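You operate a simulated robot arm through the tools that you are given. There is no shell and no other tool.

You are at the controls of a simulated robot arm. One attempt, no reset.

Task
Put things in order on the worktop. At the end: the red stopper stands where the beige dish brush stood; the white dates tub stands where the black sink plug stood; the beige dish brush stands where the white dates tub stood; the black sink plug from the worktop is in the blue bowl; whatever was shut is shut again. Leave all else as you found it, and nothing knocked over.

Only the result counts: the job must be done as asked and must still hold three seconds after the hand-in. Knocking over, shifting, dropping, spilling or breaking anything else fails it. Lids that push on must go on centred and level and be pressed home; caps that screw on are set level and turned clockwise until they are tight.

Robot
A 6-joint arm with a two-finger gripper, fixed in place. Base frame: the origin is at the foot of the arm, x ahead of it, y to its left, z up; the work surface is at about z = 0. Readings come in mm, rad, newtons and seconds.
With the tool pointing down near the work surface it reaches from about 180 to 480 mm from the base axis. Its first joint turns from -1.152 to 1.152 rad. Payload 1.76 kg.
Tool frame: the origin (TCP) lies between the finger pads and is the grasp point; the fingertips stand 29 mm ahead of it; z points along the fingers, y is the line along which they close. Largest opening 82 mm; the body of the gripper starts 58 mm behind the TCP.
Orientation is that of the tool frame in the base frame, as a unit quaternion [x, y, z, w]. With the fingers straight down and closing along the base's y, the tool's x points along the base's -x, its y along +y and its z along -z.

Tools
- The arm moves only by the tool jog_arm. Its argument "series" is one flat list of numbers, 6 for each row, row after row: the shift along the tool's x, y, z in units of 400 mm (1.0 is 400 mm), then the turn, a rotation vector about the tool's x, y, z in units of 120 degrees (1.0 is 120 degrees). In form: [dx, dy, dz, ax, ay, az, dx, dy, dz, ax, ay, az, ...]. A call has 1 to 20 rows; each row is the pose to reach, as a shift and turn from the pose commanded when the call began, along the tool's axes at that moment. "gripper" is the closure, from 0 (fully open) to 1 (shut), set as the call begins (left out, the last holds). A call with a number of a shift or a turn outside -1 to 1 is refused whole. Rows are played at 5 a second. More than 50 mm and 0.15 rad between two rows, or a gripper value outside its range, and nothing of the call is played. A pose out of reach is approached as far as the arm can. The call stops where the force on the tool passes 40 N (or 10 N more than at its start, if that is more) or the arm is blocked; 0.2 s more then pass. Each finger halts on what it meets, pressing with about 34 N; the grip force reading is that of the motor and also rises with nothing between the fingers. The clock runs only during rows and for 0.2 s after the last one: add rows that repeat a pose to give the fingers time. It gives the time, the measured TCP pose, the force on the tool (base axes), the opening and the grip force at its end, in the units of the frame above (readings bear some noise), with the torque about the TCP (base axes, N m) and any sound that the robot's microphone picked up, and new pictures: "pictures" is both (left out), scene, wrist or none.
- Cameras (640 x 400 px; columns grow to the right, rows downward): "scene" is fixed at [57.6, 353.6, 408.2]; the picture's right is [-0.65, -0.76, 0.00], its down [-0.53, 0.46, -0.71] and it looks along [0.54, -0.46, -0.70] (base axes); focal length 228 px, centre (320, 200). "wrist" rides on the gripper at [79, 4, -90] in the tool frame; the picture's right is [-0.05, 1.00, 0.00], its down [-0.71, -0.04, -0.71] and it looks along [-0.71, -0.04, 0.71] (tool axes); focal length 256 px, centre (320, 200). There is no depth. A picture from a camera that has moved, and an enlarged one, comes with that camera's place and axes in the base frame and with its lens. The place of the scene camera against the robot may be out by one fixed shift of up to 12 mm in any direction.
- inspect(camera, box): a new picture of the part [left, top, right, bottom] of that camera's present view, enlarged. It takes no simulated time.
- sign_off(): hands the job in; it is judged then, once.

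Places have to be worked out from the pictures, the camera data and where the tool is seen. Open the gripper and draw the arm clear of the work before you hand the job in, unless the task says otherwise.

The tools are called after "Emit:" by a JSON object that holds its "fn" and its "kwargs". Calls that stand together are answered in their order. jog_arm: Moves the arm, as the interface text tells. Its arguments: {"type":"object","properties":{"series":{"type":"array","items":{"type":"number"}},"gripper":{"type":"number"},"pictures":{"type":"string","enum":["both","scene","wrist","none"]}},"required":["series"]} The other tools are called the same way: inspect (camera, box) takes an enlarged picture of a part of a camera's view; sign_off () hands the job in.

At the start:

```text
time: 0.0
position: [365.6, 47.4, 216.5]
tool_rot: [0.0, 1.0, -0.001, -0.001]
contact_force: [0.0, 1.3, 0.2]
torque: [0.0, -0.05, -0.05]
finger_gap: 81.5
gripper_force: 0.1
```

scene: 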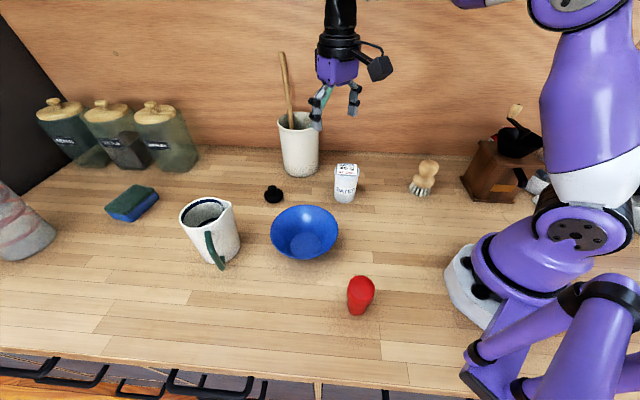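
wrist: 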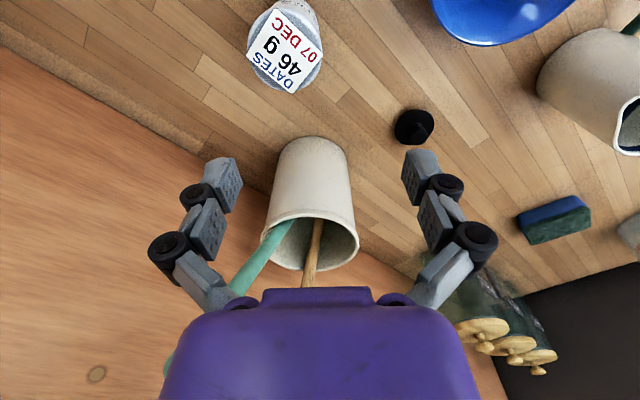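

I start by enlarging the views to identify the objects and measure their places before moving anything.

Emit:
{"fn": "inspect", "kwargs": {"camera": "scene", "box": [240, 130, 400, 230]}}

Emit:
{"fn": "inspect", "kwargs": {"camera": "scene", "box": [380, 100, 560, 212]}}

Emit:
{"fn": "inspect", "kwargs": {"camera": "scene", "box": [250, 200, 410, 330]}}

Emit:
{"fn": "inspect", "kwargs": {"camera": "wrist", "box": [220, 0, 480, 170]}}

```text
4.00 times, centred on (320, 180) of scene
camera zoom: at [57.6, 353.6, 408.2], right [-0.65, -0.76, 0.0], down [-0.53, 0.46, -0.71], along [0.54, -0.46, -0.7], focal length 912 px, centre (320, 280)
```

zoom: 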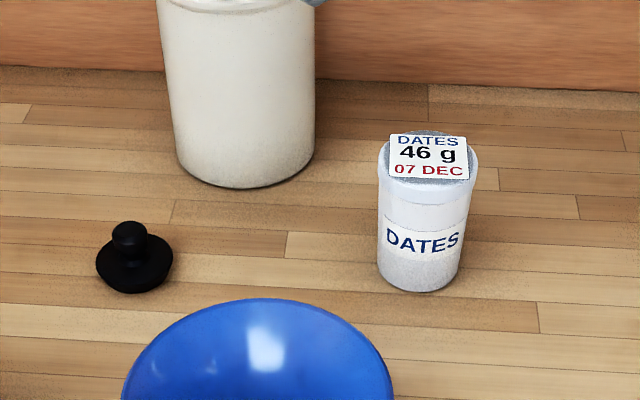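

```text
3.56 times, centred on (470, 156) of scene
camera zoom: at [57.6, 353.6, 408.2], right [-0.65, -0.76, 0.0], down [-0.53, 0.46, -0.71], along [0.54, -0.46, -0.7], focal length 811 px, centre (-213, 356)
```

zoom: 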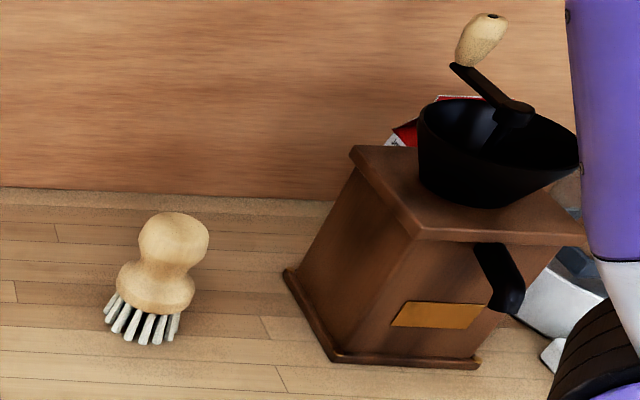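

```text
3.08 times, centred on (330, 265) of scene
camera zoom: at [57.6, 353.6, 408.2], right [-0.65, -0.76, 0.0], down [-0.53, 0.46, -0.71], along [0.54, -0.46, -0.7], focal length 702 px, centre (289, 0)
```

zoom: 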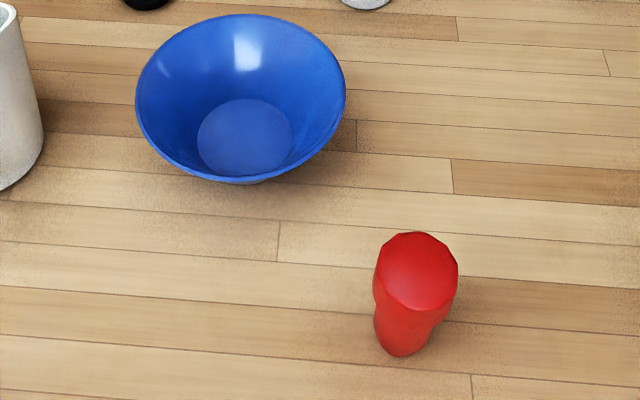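

```text
2.35 times, centred on (350, 85) of wrist
camera zoom: at [287.7, 52.0, 306.6], right [0.05, 1.0, 0.0], down [0.71, -0.04, 0.71], along [0.71, -0.04, -0.71], focal length 602 px, centre (249, 471)
```

zoom: 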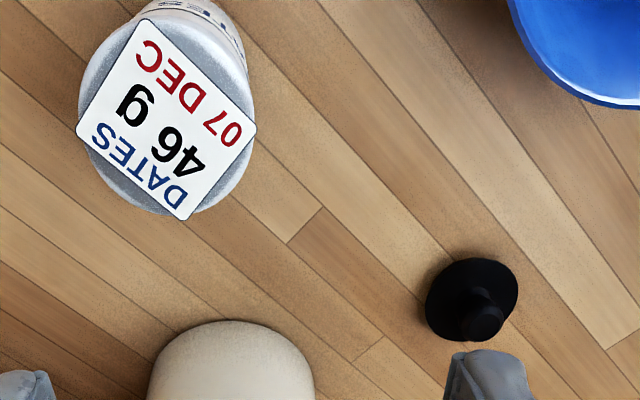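

The plug is at roughly (463,165), and it looks like a disc with a knob. The tub is near (344,22), and the scene camera seems offset by about 10 mm. I move toward the plug with a yaw so the gripper closes tangentially, and look again with the wrist camera.

Emit:
{"fn": "jog_arm", "kwargs": {"series": [-0.027, 0.051, 0.013, 0, 0, -0.0327, -0.054, 0.103, 0.026, 0, 0, -0.0653, -0.082, 0.154, 0.04, 0, 0, -0.098, -0.109, 0.205, 0.053, 0, 0, -0.1306, -0.136, 0.2565, 0.066, 0, 0, -0.1633, -0.136, 0.2565, 0.066, 0, 0, -0.1633], "gripper": 0}}

```text
time: 1.4
position: [420.4, 150.6, 191.0]
tool_rot: [-0.171, 0.985, 0.001, 0.0]
contact_force: [-0.4, 0.0, 0.0]
torque: [-0.02, 0.0, 0.02]
finger_gap: 81.9
gripper_force: 0.1
camera wrist: at [345.0, 127.7, 280.4], right [-0.29, 0.96, 0.0], down [0.68, 0.2, 0.71], along [0.68, 0.2, -0.71], focal length 256 px, centre (320, 200)
```

scene: 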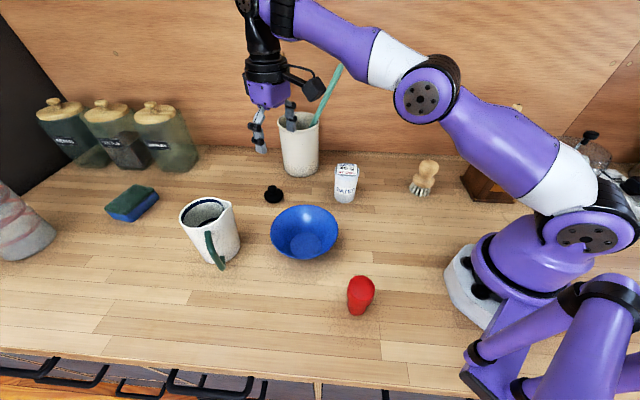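
wrist: 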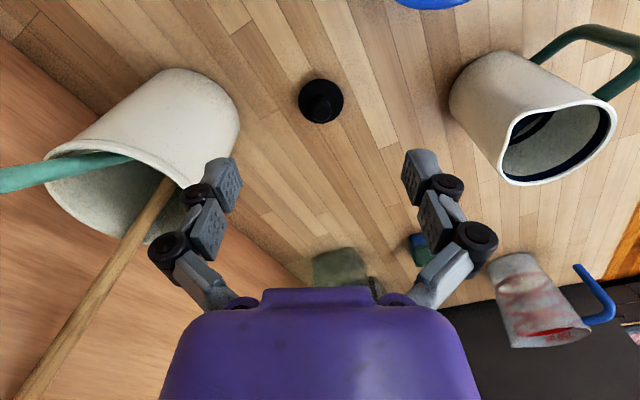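

The yaw worked as expected. I enlarge the plug in the wrist view to fix its place and shape, and look at the objects on the right of the scene view.

Emit:
{"fn": "inspect", "kwargs": {"camera": "wrist", "box": [280, 60, 360, 140]}}

Emit:
{"fn": "inspect", "kwargs": {"camera": "scene", "box": [540, 110, 640, 210]}}

```text
5.00 times, centred on (320, 100) of wrist
camera zoom: at [345.0, 127.7, 280.4], right [-0.29, 0.96, 0.0], down [0.68, 0.2, 0.71], along [0.68, 0.2, -0.71], focal length 1280 px, centre (320, 700)
```

zoom: 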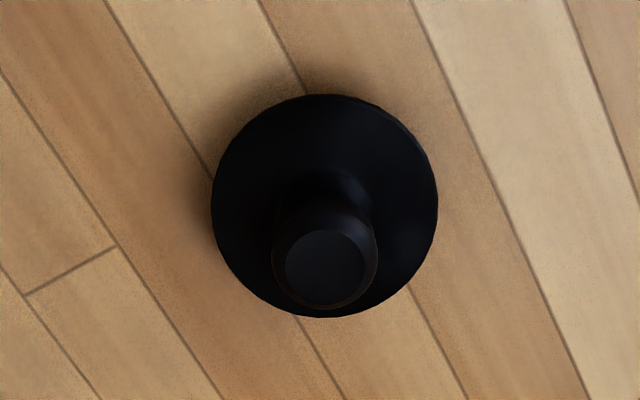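

```text
4.00 times, centred on (590, 160) of scene
camera zoom: at [57.6, 353.6, 408.2], right [-0.65, -0.76, 0.0], down [-0.53, 0.46, -0.71], along [0.54, -0.46, -0.7], focal length 912 px, centre (-760, 360)
```

zoom: 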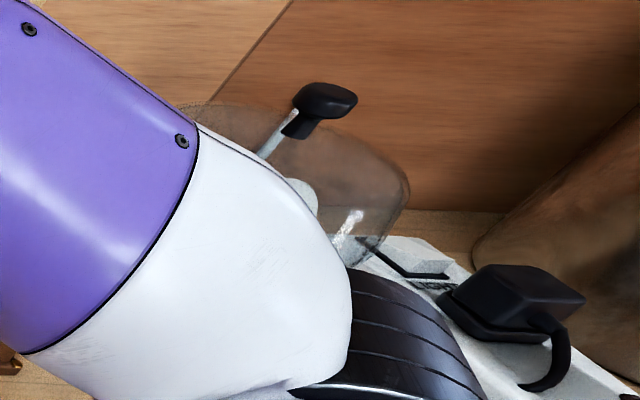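

The plug's disc is about 50 mm across and centred at (462,163), and its knob is about 21 mm wide with its top near z=33. It lies at r≈490, so I tilt the tool 15° outward and go to about z=100 above it to check alignment.

Emit:
{"fn": "jog_arm", "kwargs": {"series": [-0.024, -0.0014, 0.057, 0, -0.031, 0, -0.0475, -0.0028, 0.114, 0, -0.0625, 0, -0.071, -0.0041, 0.171, 0, -0.094, 0, -0.095, -0.0055, 0.2275, 0, -0.125, 0, -0.095, -0.0055, 0.2275, 0, -0.125, 0], "gripper": 0.3}}

```text
time: 2.6
position: [456.9, 160.7, 100.0]
tool_rot: [-0.169, 0.977, 0.022, 0.128]
contact_force: [0.0, 0.6, -0.6]
torque: [-0.01, 0.0, 0.0]
finger_gap: 57.4
gripper_force: 0.1
camera wrist: at [361.4, 131.2, 165.7], right [-0.29, 0.96, 0.01], down [0.48, 0.13, 0.87], along [0.83, 0.26, -0.5], focal length 256 px, centre (320, 200)
```

scene: 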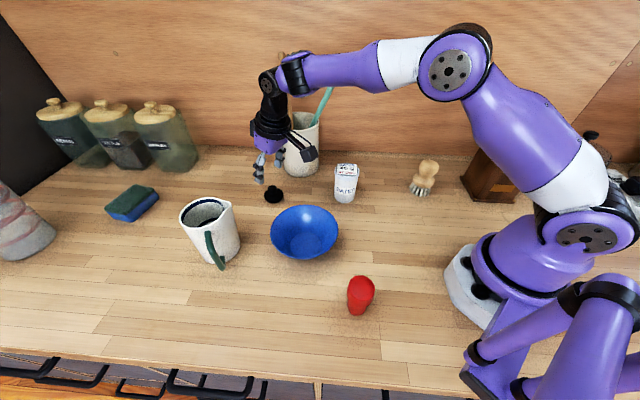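
wrist: 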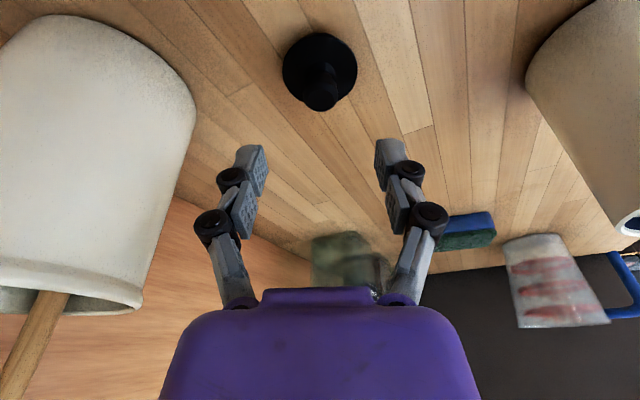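

The tilted pose is good, and the plug sits in line between the fingers at about (462,163.5). I lower straight down so the fingertips straddle the knob at about z=15.

Emit:
{"fn": "jog_arm", "kwargs": {"series": [0.009, 0.0005, 0.034, 0, 0, 0, 0.018, 0.001, 0.068, 0, 0, 0, 0.0275, 0.0015, 0.103, 0, 0, 0, 0.0367, 0.002, 0.1369, 0, 0, 0, 0.0367, 0.002, 0.1369, 0, 0, 0]}}

```text
time: 3.8
position: [456.0, 162.4, 42.2]
tool_rot: [-0.169, 0.977, 0.023, 0.128]
contact_force: [0.3, -0.8, -0.7]
torque: [-0.02, -0.01, -0.03]
finger_gap: 57.5
gripper_force: 0.0
camera wrist: at [362.0, 132.7, 108.5], right [-0.29, 0.96, 0.01], down [0.48, 0.13, 0.87], along [0.83, 0.26, -0.5], focal length 256 px, centre (320, 200)
```

scene: 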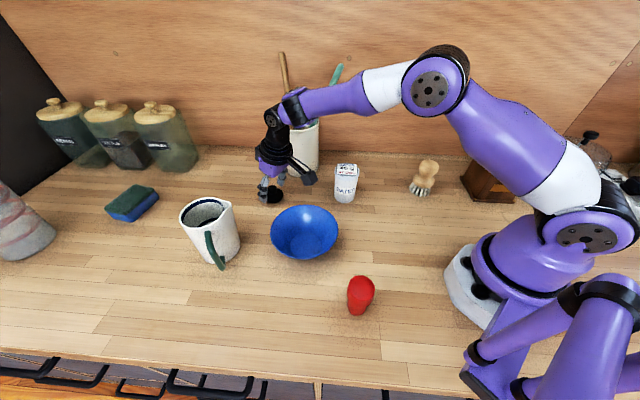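
wrist: 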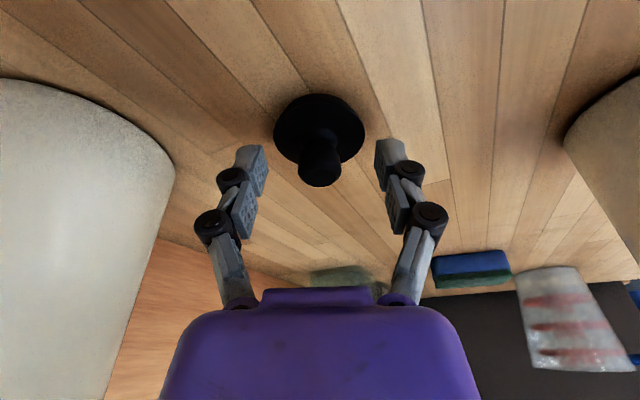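

Emit:
{"fn": "inspect", "kwargs": {"camera": "wrist", "box": [220, 80, 420, 205]}}

Emit:
{"fn": "inspect", "kwargs": {"camera": "scene", "box": [240, 150, 320, 210]}}

```text
3.20 times, centred on (320, 142) of wrist
camera zoom: at [362.0, 132.7, 108.5], right [-0.29, 0.96, 0.01], down [0.48, 0.13, 0.87], along [0.83, 0.26, -0.5], focal length 819 px, centre (320, 384)
```

zoom: 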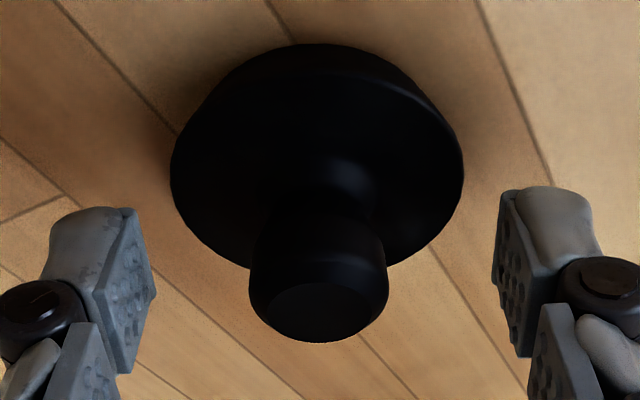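

```text
6.67 times, centred on (280, 180) of scene
camera zoom: at [57.6, 353.6, 408.2], right [-0.65, -0.76, 0.0], down [-0.53, 0.46, -0.71], along [0.54, -0.46, -0.7], focal length 1520 px, centre (587, 333)
```

zoom: 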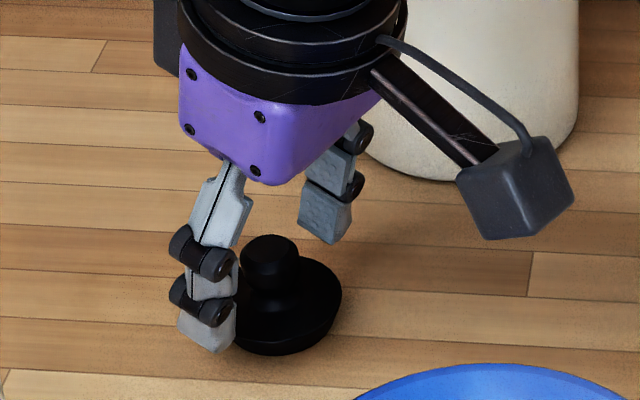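

The knob is centred between the fingers, with the tips just above the flange. I close the gripper and hold the pose while it closes.

Emit:
{"fn": "jog_arm", "kwargs": {"series": [0, 0, 0, 0, 0, 0, 0, 0, 0, 0, 0, 0, 0, 0, 0, 0, 0, 0, 0, 0, 0, 0, 0, 0], "gripper": 1, "pictures": "wrist"}}

```text
time: 4.8
position: [457.7, 161.5, 43.9]
tool_rot: [-0.169, 0.977, 0.023, 0.13]
contact_force: [-1.5, 0.1, 11.8]
torque: [0.02, -0.02, 0.01]
finger_gap: 19.2
gripper_force: 34.3
camera wrist: at [362.3, 132.8, 109.1], right [-0.29, 0.96, 0.01], down [0.48, 0.13, 0.87], along [0.83, 0.26, -0.5], focal length 256 px, centre (320, 200)
```

wrist: 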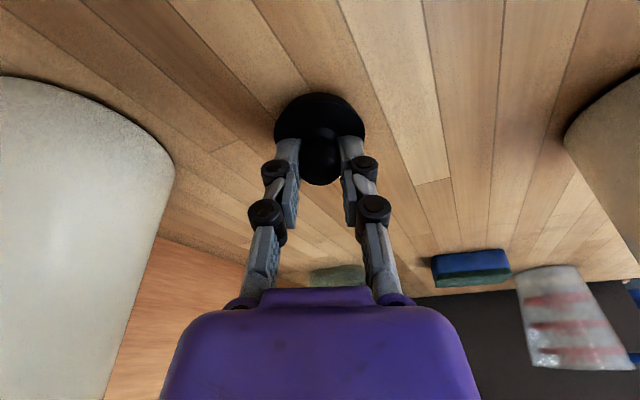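

The fingers hold the knob with a 19 mm gap and 34 N. I lift straight up by about 90 mm.

Emit:
{"fn": "jog_arm", "kwargs": {"series": [-0.0097, 0, -0.036, 0, 0, 0, -0.0194, 0, -0.0724, 0, 0, 0, -0.0388, 0, -0.1448, 0, 0, 0, -0.058, 0, -0.217, 0, 0, 0, -0.058, 0, -0.217, 0, 0, 0]}}

```text
time: 6.0
position: [456.9, 161.7, 131.0]
tool_rot: [-0.169, 0.977, 0.023, 0.128]
contact_force: [-0.4, -0.1, -0.1]
torque: [0.02, -0.01, 0.04]
finger_gap: 18.5
gripper_force: 34.0
camera wrist: at [362.1, 132.6, 198.3], right [-0.29, 0.96, 0.01], down [0.48, 0.13, 0.87], along [0.83, 0.26, -0.5], focal length 256 px, centre (320, 200)
```

scene: 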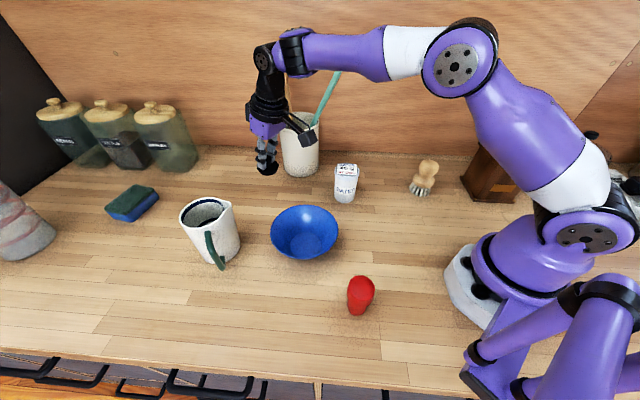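
wrist: 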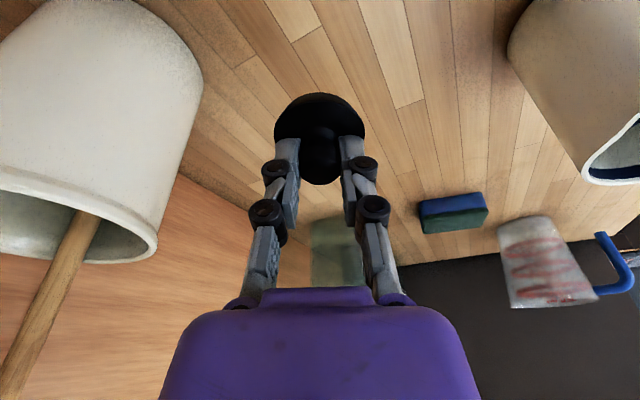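

The plug is off the worktop. I carry it over the blue bowl, which I estimate at about (291,192), and straighten the tool, staying above the rim.

Emit:
{"fn": "jog_arm", "kwargs": {"series": [0.0487, 0.03, -0.02, 0, 0.0179, 0, 0.0974, 0.06, -0.04, 0, 0.0357, 0, 0.146, 0.09, -0.06, 0, 0.0536, 0, 0.1947, 0.12, -0.08, 0, 0.0714, 0, 0.2434, 0.15, -0.1, 0, 0.0893, 0, 0.292, 0.18, -0.12, 0, 0.1071, 0, 0.3408, 0.2105, -0.1405, 0, 0.125, 0, 0.3408, 0.2105, -0.1405, 0, 0.125, 0]}}

```text
time: 7.8
position: [291.1, 192.3, 151.5]
tool_rot: [-0.171, 0.985, 0.0, 0.0]
contact_force: [-0.4, 1.0, -0.8]
torque: [-0.01, 0.0, 0.01]
finger_gap: 18.6
gripper_force: 33.6
camera wrist: at [215.7, 169.2, 241.7], right [-0.29, 0.96, 0.0], down [0.68, 0.2, 0.71], along [0.68, 0.2, -0.71], focal length 256 px, centre (320, 200)
```

scene: 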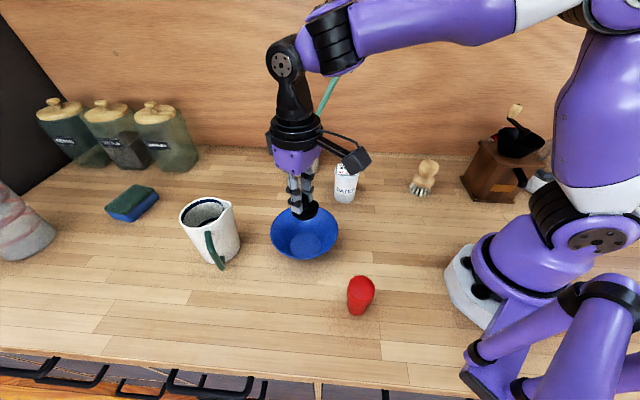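
wrist: 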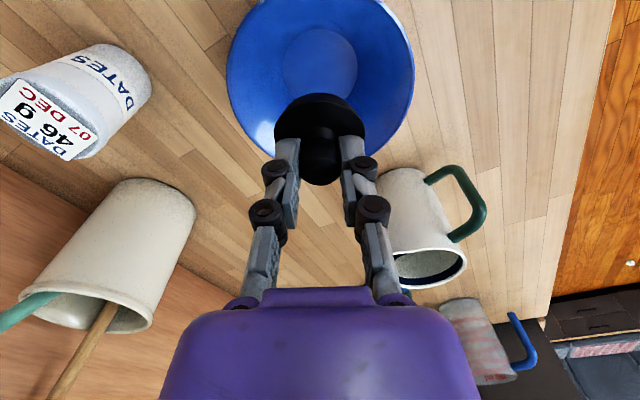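

The bowl's bottom centre shows at about (284,189.5). I re-tilt so the plug hangs level, centre it over the bowl and come down to z≈90.

Emit:
{"fn": "jog_arm", "kwargs": {"series": [0.008, 0, 0.0385, 0, -0.031, 0, 0.016, 0, 0.077, 0, -0.0625, 0, 0.024, 0, 0.1155, 0, -0.094, 0, 0.032, -0.0005, 0.154, 0, -0.125, 0, 0.032, -0.0005, 0.154, 0, -0.125, 0]}}

```text
time: 9.0
position: [279.3, 186.2, 90.3]
tool_rot: [-0.168, 0.977, 0.022, 0.13]
contact_force: [-0.2, -1.0, -0.5]
torque: [0.0, 0.01, 0.01]
finger_gap: 18.5
gripper_force: 34.6
camera wrist: at [184.3, 158.3, 156.3], right [-0.29, 0.96, 0.01], down [0.48, 0.13, 0.87], along [0.83, 0.26, -0.5], focal length 256 px, centre (320, 200)
```

scene: 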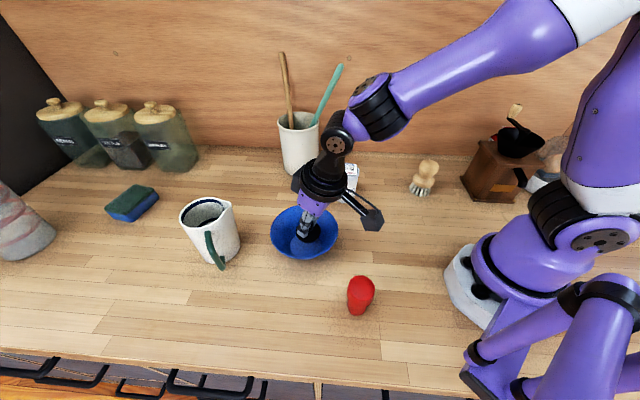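
wrist: 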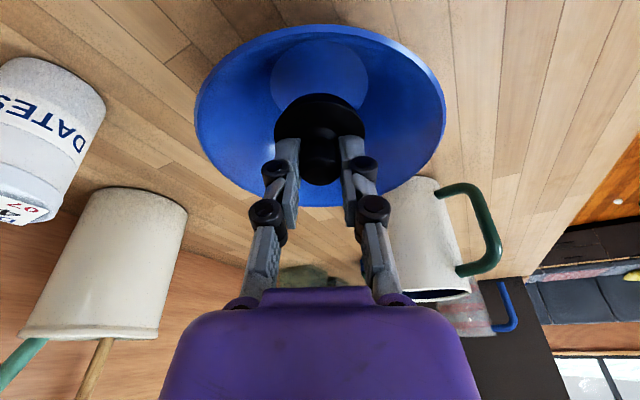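

The plug is centred over the bowl bottom at about (283,190). I lower 38 mm so the disc is a few mm above the bowl floor.

Emit:
{"fn": "jog_arm", "kwargs": {"series": [0.0062, 0, 0.023, 0, 0, 0, 0.0123, 0, 0.046, 0, 0, 0, 0.0185, 0, 0.069, 0, 0, 0, 0.0246, 0, 0.0918, 0, 0, 0, 0.0246, 0, 0.0918, 0, 0, 0]}}

```text
time: 10.2
position: [279.3, 186.7, 52.8]
tool_rot: [-0.169, 0.977, 0.022, 0.129]
contact_force: [0.4, 0.1, -1.1]
torque: [-0.04, -0.02, 0.01]
finger_gap: 18.7
gripper_force: 34.4
camera wrist: at [184.2, 157.8, 118.0], right [-0.29, 0.96, 0.01], down [0.48, 0.13, 0.87], along [0.83, 0.25, -0.5], focal length 256 px, centre (320, 200)
```

scene: 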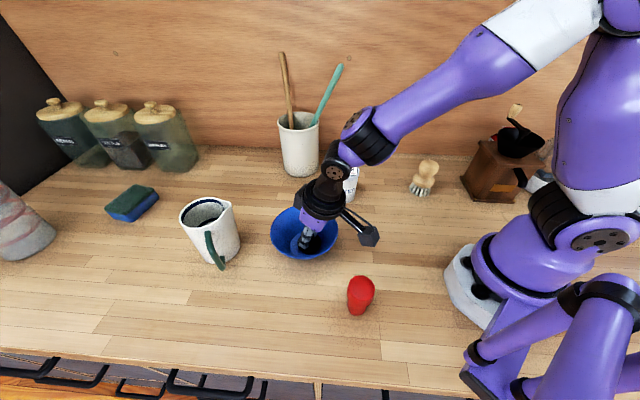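
wrist: 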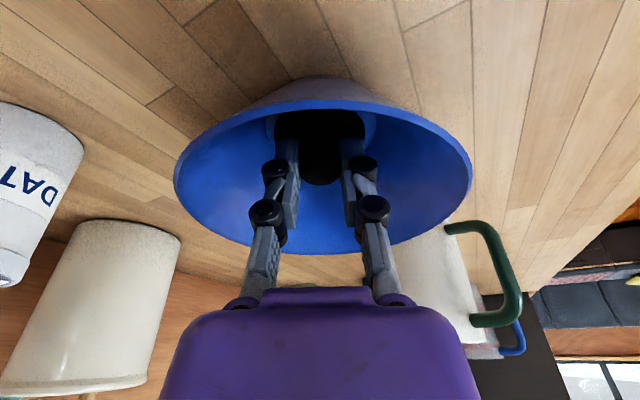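

There's no contact yet. I lower about 3 mm more, then open the fingers partly (to about 41 mm) so they stay clear of the bowl walls.

Emit:
{"fn": "jog_arm", "kwargs": {"series": [0.001, 0, 0.0036, 0, 0, 0, 0.0019, 0, 0.0072, 0, 0, 0, 0.0019, 0, 0.0072, 0, 0, 0], "pictures": "none"}}

Emit:
{"fn": "jog_arm", "kwargs": {"series": [0, 0, 0, 0, 0, 0, 0, 0, 0, 0, 0, 0], "gripper": 0.5}}

```text
time: 11.0
position: [278.0, 187.5, 50.4]
tool_rot: [-0.169, 0.977, 0.023, 0.13]
contact_force: [-4.3, -3.1, 20.3]
torque: [-0.12, 0.06, -0.02]
finger_gap: 19.3
gripper_force: 33.8
```

```text
time: 11.6
position: [279.3, 186.4, 48.3]
tool_rot: [-0.169, 0.977, 0.022, 0.129]
contact_force: [0.3, 0.0, 0.5]
torque: [-0.01, 0.02, -0.01]
finger_gap: 41.2
gripper_force: 0.0
camera wrist: at [184.2, 157.7, 115.0], right [-0.29, 0.96, 0.01], down [0.48, 0.13, 0.87], along [0.83, 0.25, -0.5], focal length 256 px, centre (320, 200)
```

scene: 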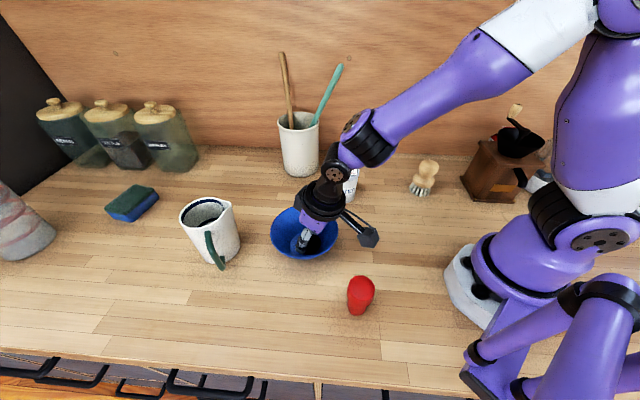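
wrist: 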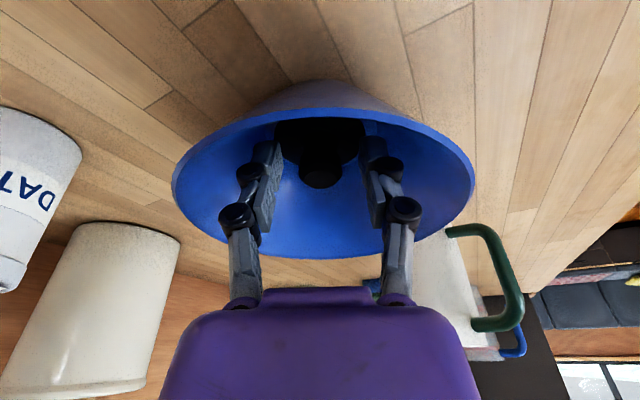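

The plug is released on the bowl floor and the fingers are clear of the walls. I raise straight up 110 mm.

Emit:
{"fn": "jog_arm", "kwargs": {"series": [-0.0178, 0, -0.0664, 0, 0, 0, -0.0355, 0, -0.1328, 0, 0, 0, -0.0533, 0, -0.1993, 0, 0, 0, -0.071, 0, -0.2657, 0, 0, 0, -0.071, 0, -0.2657, 0, 0, 0]}}

Emit:
{"fn": "inspect", "kwargs": {"camera": "scene", "box": [250, 180, 410, 280]}}

```text
time: 12.8
position: [278.5, 187.5, 159.9]
tool_rot: [-0.168, 0.977, 0.022, 0.129]
contact_force: [0.5, -1.1, -0.4]
torque: [-0.01, 0.0, 0.01]
finger_gap: 41.1
gripper_force: 0.0
camera wrist: at [184.6, 157.8, 226.2], right [-0.29, 0.96, 0.01], down [0.48, 0.13, 0.87], along [0.83, 0.26, -0.5], focal length 256 px, centre (320, 200)
```

scene: 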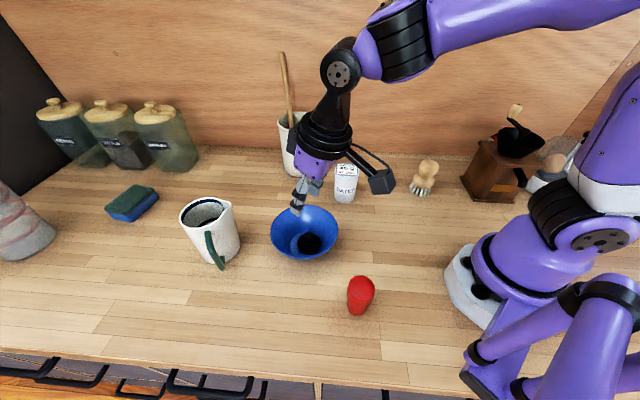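
wrist: 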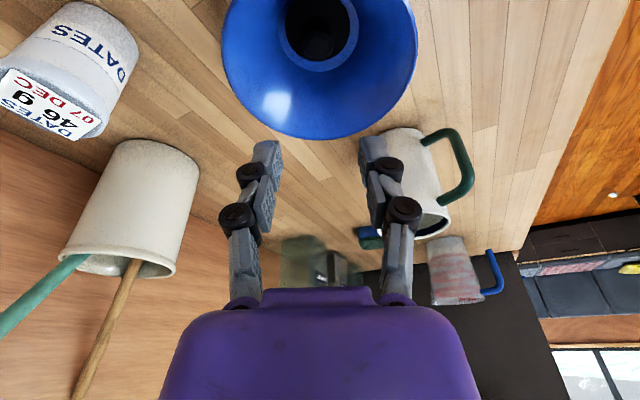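

```text
4.00 times, centred on (330, 230) of scene
camera zoom: at [57.6, 353.6, 408.2], right [-0.65, -0.76, 0.0], down [-0.53, 0.46, -0.71], along [0.54, -0.46, -0.7], focal length 912 px, centre (280, 80)
```

zoom: 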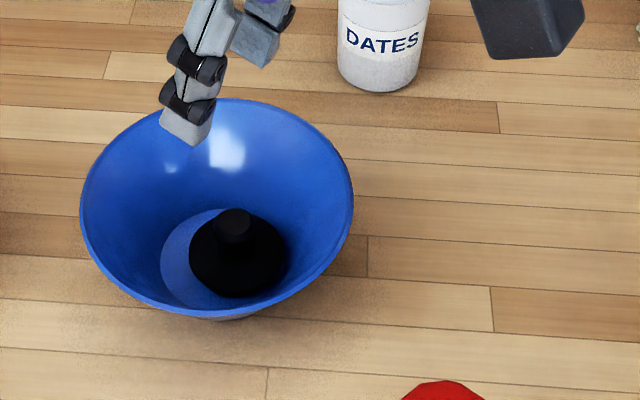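

The plug lies on the bowl floor and the bowl hasn't moved. I straighten the tool and move above the dates tub (about (344,22)), staying high, to measure it.

Emit:
{"fn": "jog_arm", "kwargs": {"series": [-0.0004, -0.0736, -0.0063, 0, 0.0208, 0, -0.0008, -0.1473, -0.0127, 0, 0.0417, 0, -0.0012, -0.2209, -0.019, 0, 0.0625, 0, -0.0017, -0.2945, -0.0253, 0, 0.0833, 0, -0.0021, -0.3682, -0.0317, 0, 0.1042, 0, -0.0025, -0.4418, -0.038, 0, 0.125, 0, -0.0025, -0.4418, -0.038, 0, 0.125, 0], "gripper": 0}}

Emit:
{"fn": "inspect", "kwargs": {"camera": "wrist", "box": [240, 0, 400, 140]}}

```text
time: 14.4
position: [334.8, 20.0, 174.4]
tool_rot: [-0.17, 0.985, 0.0, -0.001]
contact_force: [-0.1, 0.0, -0.2]
torque: [-0.01, 0.0, 0.0]
finger_gap: 81.8
gripper_force: 0.0
camera wrist: at [258.8, -2.8, 264.1], right [-0.29, 0.96, 0.0], down [0.68, 0.2, 0.71], along [0.68, 0.2, -0.71], focal length 256 px, centre (320, 200)
```

scene: 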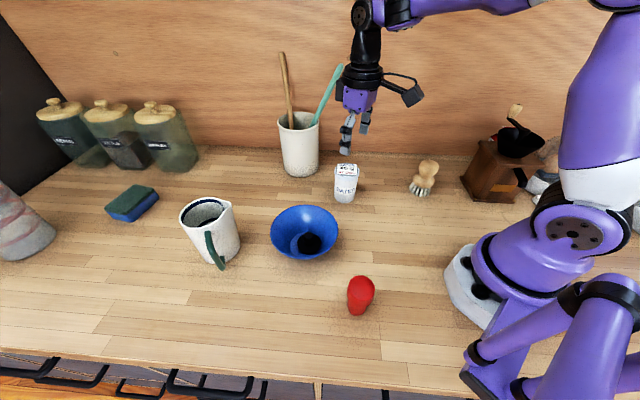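
wrist: 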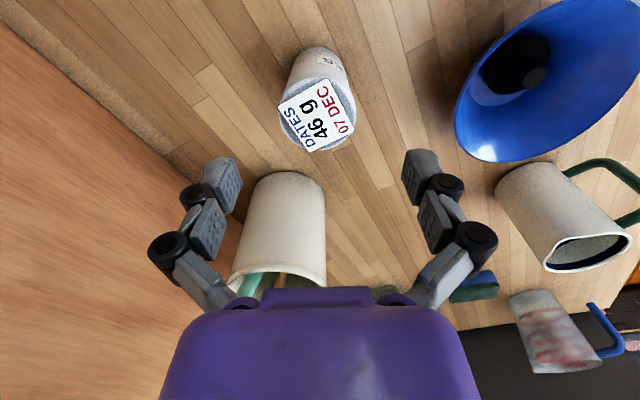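

```text
2.86 times, centred on (320, 70) of wrist
camera zoom: at [258.8, -2.8, 264.1], right [-0.29, 0.96, 0.0], down [0.68, 0.2, 0.71], along [0.68, 0.2, -0.71], focal length 731 px, centre (320, 571)
```

zoom: 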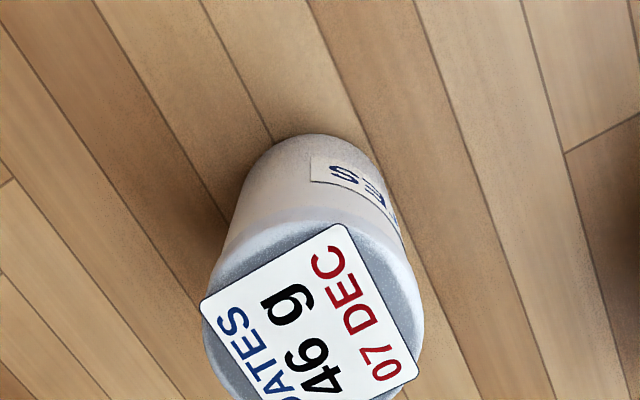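

The tub stands at (345.5,20.7) and is about 83 mm tall. Its lid is 57 mm across with the body slightly narrower. I tilt 15°, matching the later placing pose, and align above it at z≈120.

Emit:
{"fn": "jog_arm", "kwargs": {"series": [-0.0065, -0.0018, 0.034, 0, -0.031, 0, -0.0129, -0.0037, 0.068, 0, -0.0625, 0, -0.0194, -0.0055, 0.102, 0, -0.094, 0, -0.0258, -0.0073, 0.136, 0, -0.125, 0, -0.0258, -0.0073, 0.136, 0, -0.125, 0]}}

```text
time: 15.6
position: [345.4, 20.6, 119.2]
tool_rot: [-0.168, 0.977, 0.022, 0.129]
contact_force: [-0.3, 0.9, -0.2]
torque: [0.02, -0.01, -0.04]
finger_gap: 82.1
gripper_force: 0.0
camera wrist: at [251.0, -8.6, 185.4], right [-0.29, 0.96, 0.01], down [0.48, 0.13, 0.87], along [0.83, 0.26, -0.5], focal length 256 px, centre (320, 200)
```

scene: 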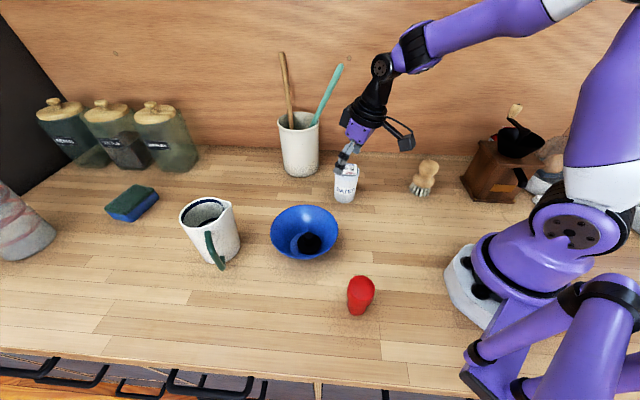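
wrist: 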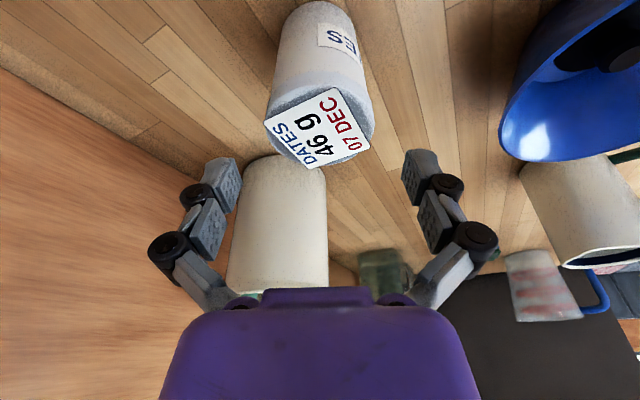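

The tub is centred between the fingers, with the lid spanning columns 265–375. I descend vertically to TCP z≈38, so the pads sit on the body below the lid.

Emit:
{"fn": "jog_arm", "kwargs": {"series": [0.0105, 0, 0.0391, 0, 0, 0, 0.021, 0, 0.0782, 0, 0, 0, 0.0315, 0, 0.1174, 0, 0, 0, 0.042, 0, 0.1565, 0, 0, 0, 0.0525, 0, 0.1956, 0, 0, 0, 0.0525, 0, 0.1956, 0, 0, 0]}}

Emit:
{"fn": "inspect", "kwargs": {"camera": "scene", "box": [300, 110, 420, 210]}}

```text
time: 17.0
position: [346.1, 21.3, 38.1]
tool_rot: [-0.169, 0.977, 0.021, 0.128]
contact_force: [0.5, -0.1, 0.0]
torque: [0.01, -0.01, 0.03]
finger_gap: 81.6
gripper_force: 0.0
camera wrist: at [250.7, -8.1, 104.1], right [-0.29, 0.96, 0.01], down [0.48, 0.13, 0.87], along [0.83, 0.26, -0.5], focal length 256 px, centre (320, 200)
```

scene: 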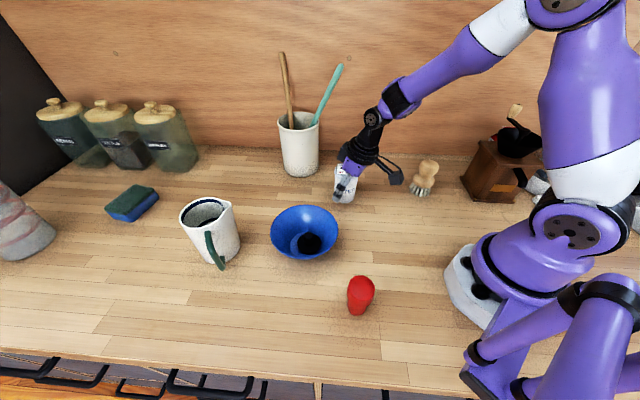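
wrist: 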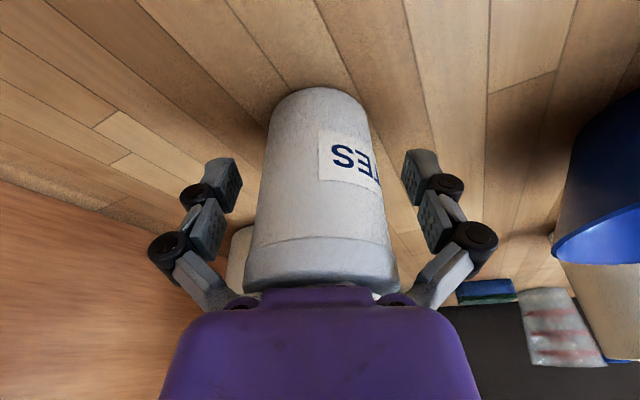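

```text
4.00 times, centred on (360, 160) of scene
camera zoom: at [57.6, 353.6, 408.2], right [-0.65, -0.76, 0.0], down [-0.53, 0.46, -0.71], along [0.54, -0.46, -0.7], focal length 912 px, centre (160, 360)
```

zoom: 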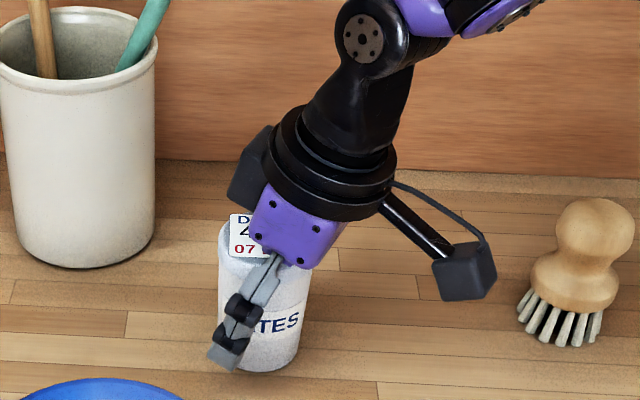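

The tub is centred with the pads on its body below the lid, and there's no contact. I close the gripper on it.

Emit:
{"fn": "jog_arm", "kwargs": {"series": [0, 0, 0, 0, 0, 0, 0, 0, 0, 0, 0, 0, 0, 0, 0, 0, 0, 0], "gripper": 1}}

```text
time: 17.5
position: [348.7, 21.9, 42.0]
tool_rot: [-0.171, 0.976, 0.022, 0.136]
contact_force: [-7.1, -1.0, 30.8]
torque: [-0.07, -0.22, -0.02]
finger_gap: 64.2
gripper_force: 34.1
stopped in row 2: the force on the tool passed its limit at 44 N (the readings are from after the stop); the commanded pose is now the measured one
camera wrist: at [253.0, -8.0, 106.7], right [-0.29, 0.96, 0.01], down [0.47, 0.13, 0.87], along [0.83, 0.26, -0.49], focal length 256 px, centre (320, 200)
```

scene: 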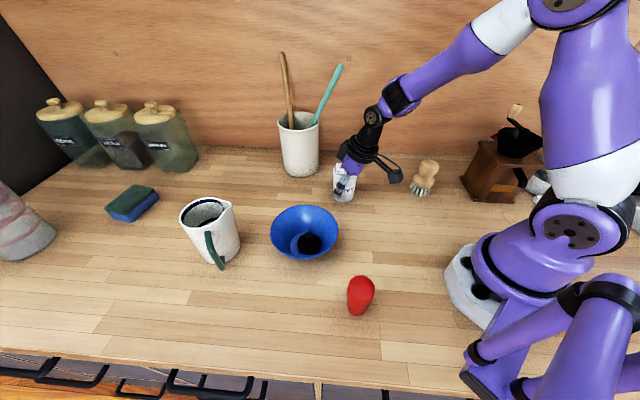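
wrist: 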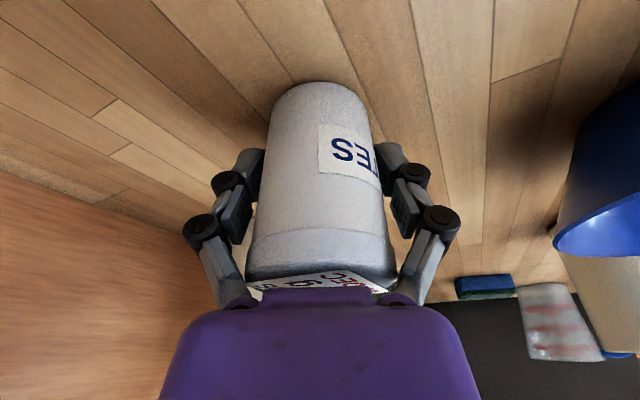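

The closing stopped early at a 64 mm gap with an upward force, so the finger linkages near the palm are catching the lid. I open again right away and look closely.

Emit:
{"fn": "jog_arm", "kwargs": {"series": [0, 0, 0, 0, 0, 0, 0, 0, 0, 0, 0, 0], "gripper": 0}}

Emit:
{"fn": "inspect", "kwargs": {"camera": "wrist", "box": [140, 70, 500, 310]}}

Emit:
{"fn": "inspect", "kwargs": {"camera": "scene", "box": [300, 130, 400, 210]}}

```text
time: 18.1
position: [346.8, 21.4, 40.6]
tool_rot: [-0.17, 0.976, 0.022, 0.131]
contact_force: [0.0, 0.3, 0.1]
torque: [0.02, 0.02, 0.04]
finger_gap: 81.9
gripper_force: 0.1
camera wrist: at [251.7, -8.0, 105.3], right [-0.29, 0.96, 0.01], down [0.48, 0.13, 0.87], along [0.83, 0.26, -0.5], focal length 256 px, centre (320, 200)
```

scene: 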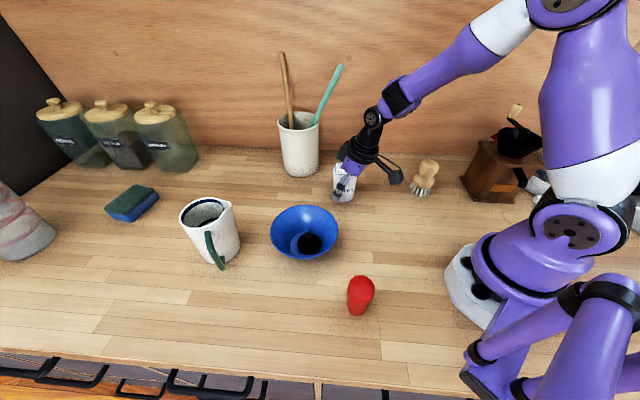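
wrist: 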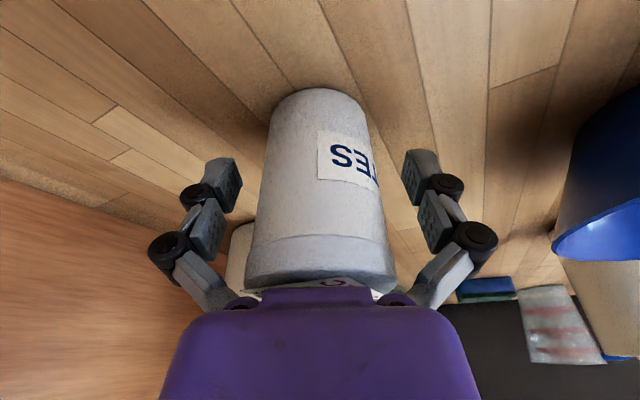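

```text
1.67 times, centred on (320, 190) of wrist
camera zoom: at [251.7, -8.0, 105.3], right [-0.29, 0.96, 0.01], down [0.48, 0.13, 0.87], along [0.83, 0.26, -0.5], focal length 427 px, centre (320, 217)
```

zoom: 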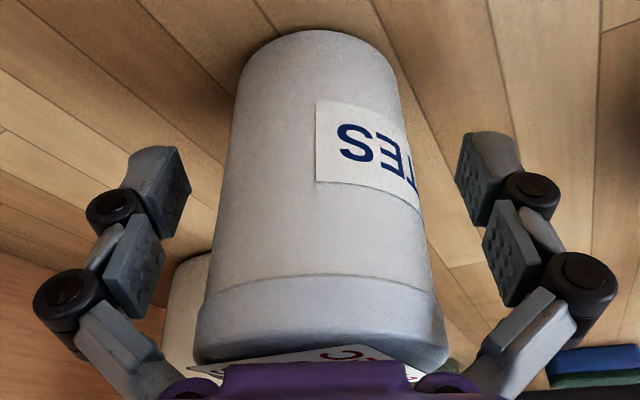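

```text
5.00 times, centred on (350, 170) of scene
camera zoom: at [57.6, 353.6, 408.2], right [-0.65, -0.76, 0.0], down [-0.53, 0.46, -0.71], along [0.54, -0.46, -0.7], focal length 1140 px, centre (170, 350)
```

zoom: 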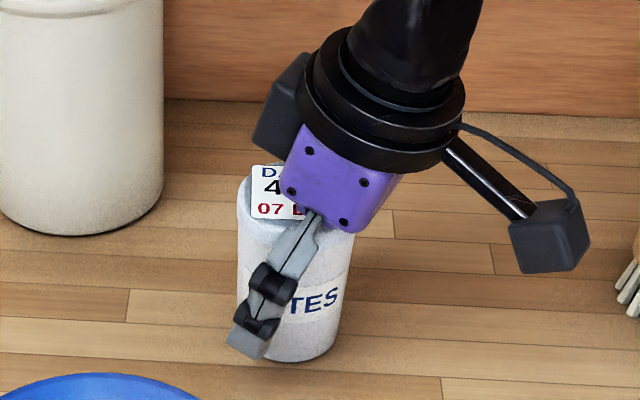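

The links between the pads and the palm hit the lid, so a steep top grasp won't work on this tub. I'll grip the body from the side at about 45°. First I climb straight up clear of the tub and level the tool.

Emit:
{"fn": "jog_arm", "kwargs": {"series": [-0.0081, 0, -0.0302, 0, 0, 0, -0.0162, 0, -0.0604, 0, 0, 0, -0.0324, 0, -0.1208, 0, 0, 0, -0.0486, 0, -0.1811, 0, 0, 0, -0.0648, 0, -0.2415, 0, 0, 0, -0.0712, 0, -0.2657, 0, 0.0625, 0, -0.0712, 0, -0.2657, 0, 0.125, 0, -0.0712, 0, -0.2657, 0, 0.125, 0]}}

Emit:
{"fn": "inspect", "kwargs": {"camera": "wrist", "box": [240, 20, 400, 160]}}

```text
time: 19.9
position: [346.6, 20.9, 148.1]
tool_rot: [-0.172, 0.985, -0.001, 0.003]
contact_force: [0.2, -0.1, 0.6]
torque: [-0.01, 0.0, -0.01]
finger_gap: 81.6
gripper_force: 0.0
camera wrist: at [270.4, -1.3, 239.5], right [-0.29, 0.96, 0.0], down [0.67, 0.2, 0.71], along [0.68, 0.2, -0.7], focal length 256 px, centre (320, 200)
```

scene: 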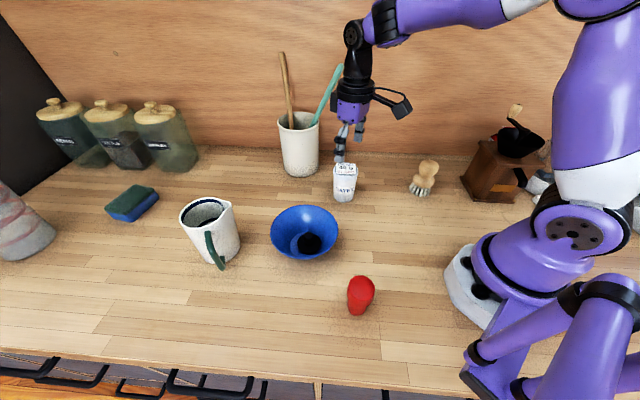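
wrist: 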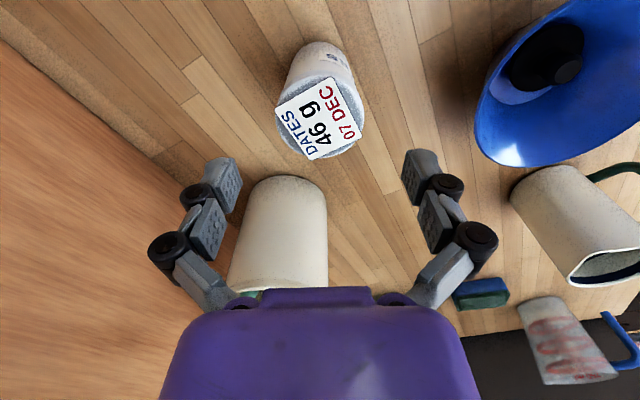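

```text
2.86 times, centred on (320, 90) of wrist
camera zoom: at [270.4, -1.3, 239.5], right [-0.29, 0.96, 0.0], down [0.67, 0.2, 0.71], along [0.68, 0.2, -0.7], focal length 731 px, centre (320, 514)
```

zoom: 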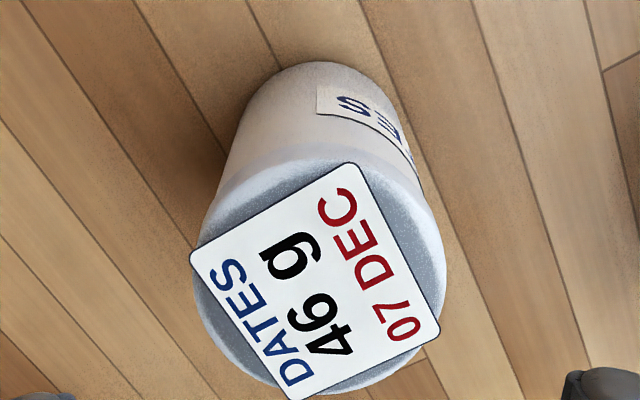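

The tub still stands upright, shifted about 3 mm outward, and is now near (348,21.5). I back off and yaw to ψ=0.5, then tilt to 45° at a standoff point behind the tub.

Emit:
{"fn": "jog_arm", "kwargs": {"series": [0.054, -0.0085, -0.002, 0, 0, -0.0247, 0.108, -0.017, -0.004, 0, 0, -0.0493, 0.1617, -0.0255, -0.005, 0, 0, -0.074, 0.1617, -0.0255, -0.005, 0, 0, -0.074], "pictures": "none"}}

Emit:
{"fn": "jog_arm", "kwargs": {"series": [0, 0, 0.023, 0, -0.0625, 0, 0, 0, 0.046, 0, -0.125, 0, 0, 0, 0.069, 0, -0.1875, 0, 0, 0, 0.092, 0, -0.25, 0, 0, 0, 0.115, 0, -0.3125, 0, 0, 0, 0.1375, 0, -0.375, 0, 0, 0, 0.1375, 0, -0.375, 0]}}

```text
time: 20.9
position: [288.3, -10.2, 151.3]
tool_rot: [-0.248, 0.969, 0.0, 0.002]
contact_force: [-0.2, 0.8, 0.0]
torque: [0.03, 0.04, 0.03]
finger_gap: 81.9
gripper_force: 0.0
```

```text
time: 22.5
position: [288.6, -10.5, 97.2]
tool_rot: [-0.228, 0.894, 0.094, 0.374]
contact_force: [-0.1, 0.2, 0.4]
torque: [0.03, -0.03, 0.0]
finger_gap: 82.2
gripper_force: 0.1
camera wrist: at [182.9, -63.2, 103.1], right [-0.44, 0.9, 0.04], down [0.01, -0.03, 1.0], along [0.9, 0.44, 0.01], focal length 256 px, centre (320, 200)
```

scene: 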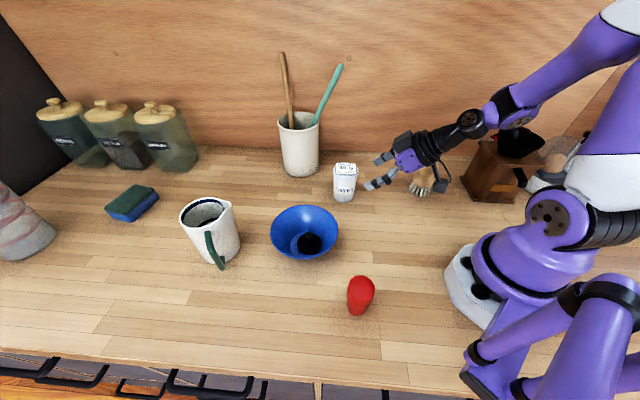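
wrist: 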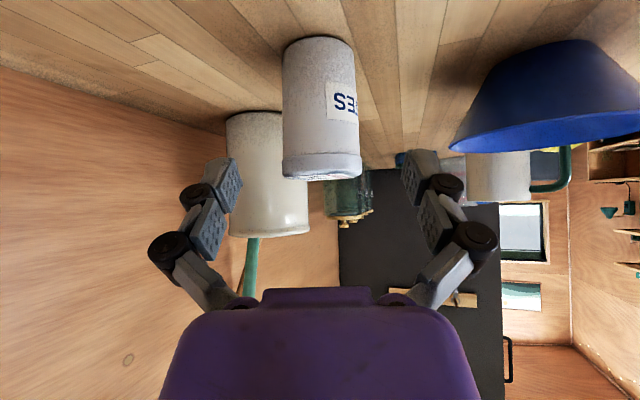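

The tool now looks almost horizontally at the tub. I enlarge the wrist view to refine the tub's place before approaching.

Emit:
{"fn": "inspect", "kwargs": {"camera": "wrist", "box": [230, 20, 410, 200]}}

Emit:
{"fn": "inspect", "kwargs": {"camera": "scene", "box": [310, 120, 470, 220]}}

```text
2.22 times, centred on (320, 110) of wrist
camera zoom: at [182.9, -63.2, 103.1], right [-0.44, 0.9, 0.04], down [0.01, -0.03, 1.0], along [0.9, 0.44, 0.01], focal length 569 px, centre (320, 400)
```

zoom: 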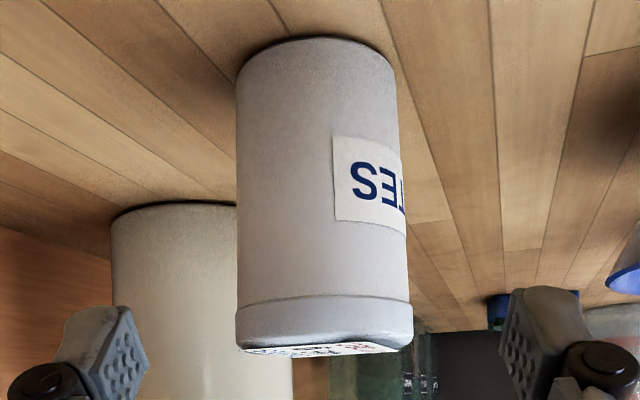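

```text
4.00 times, centred on (390, 170) of scene
camera zoom: at [57.6, 353.6, 408.2], right [-0.65, -0.76, 0.0], down [-0.53, 0.46, -0.71], along [0.54, -0.46, -0.7], focal length 912 px, centre (40, 320)
```

zoom: 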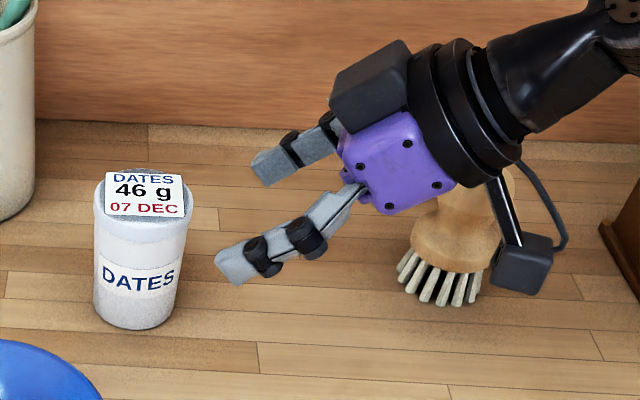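

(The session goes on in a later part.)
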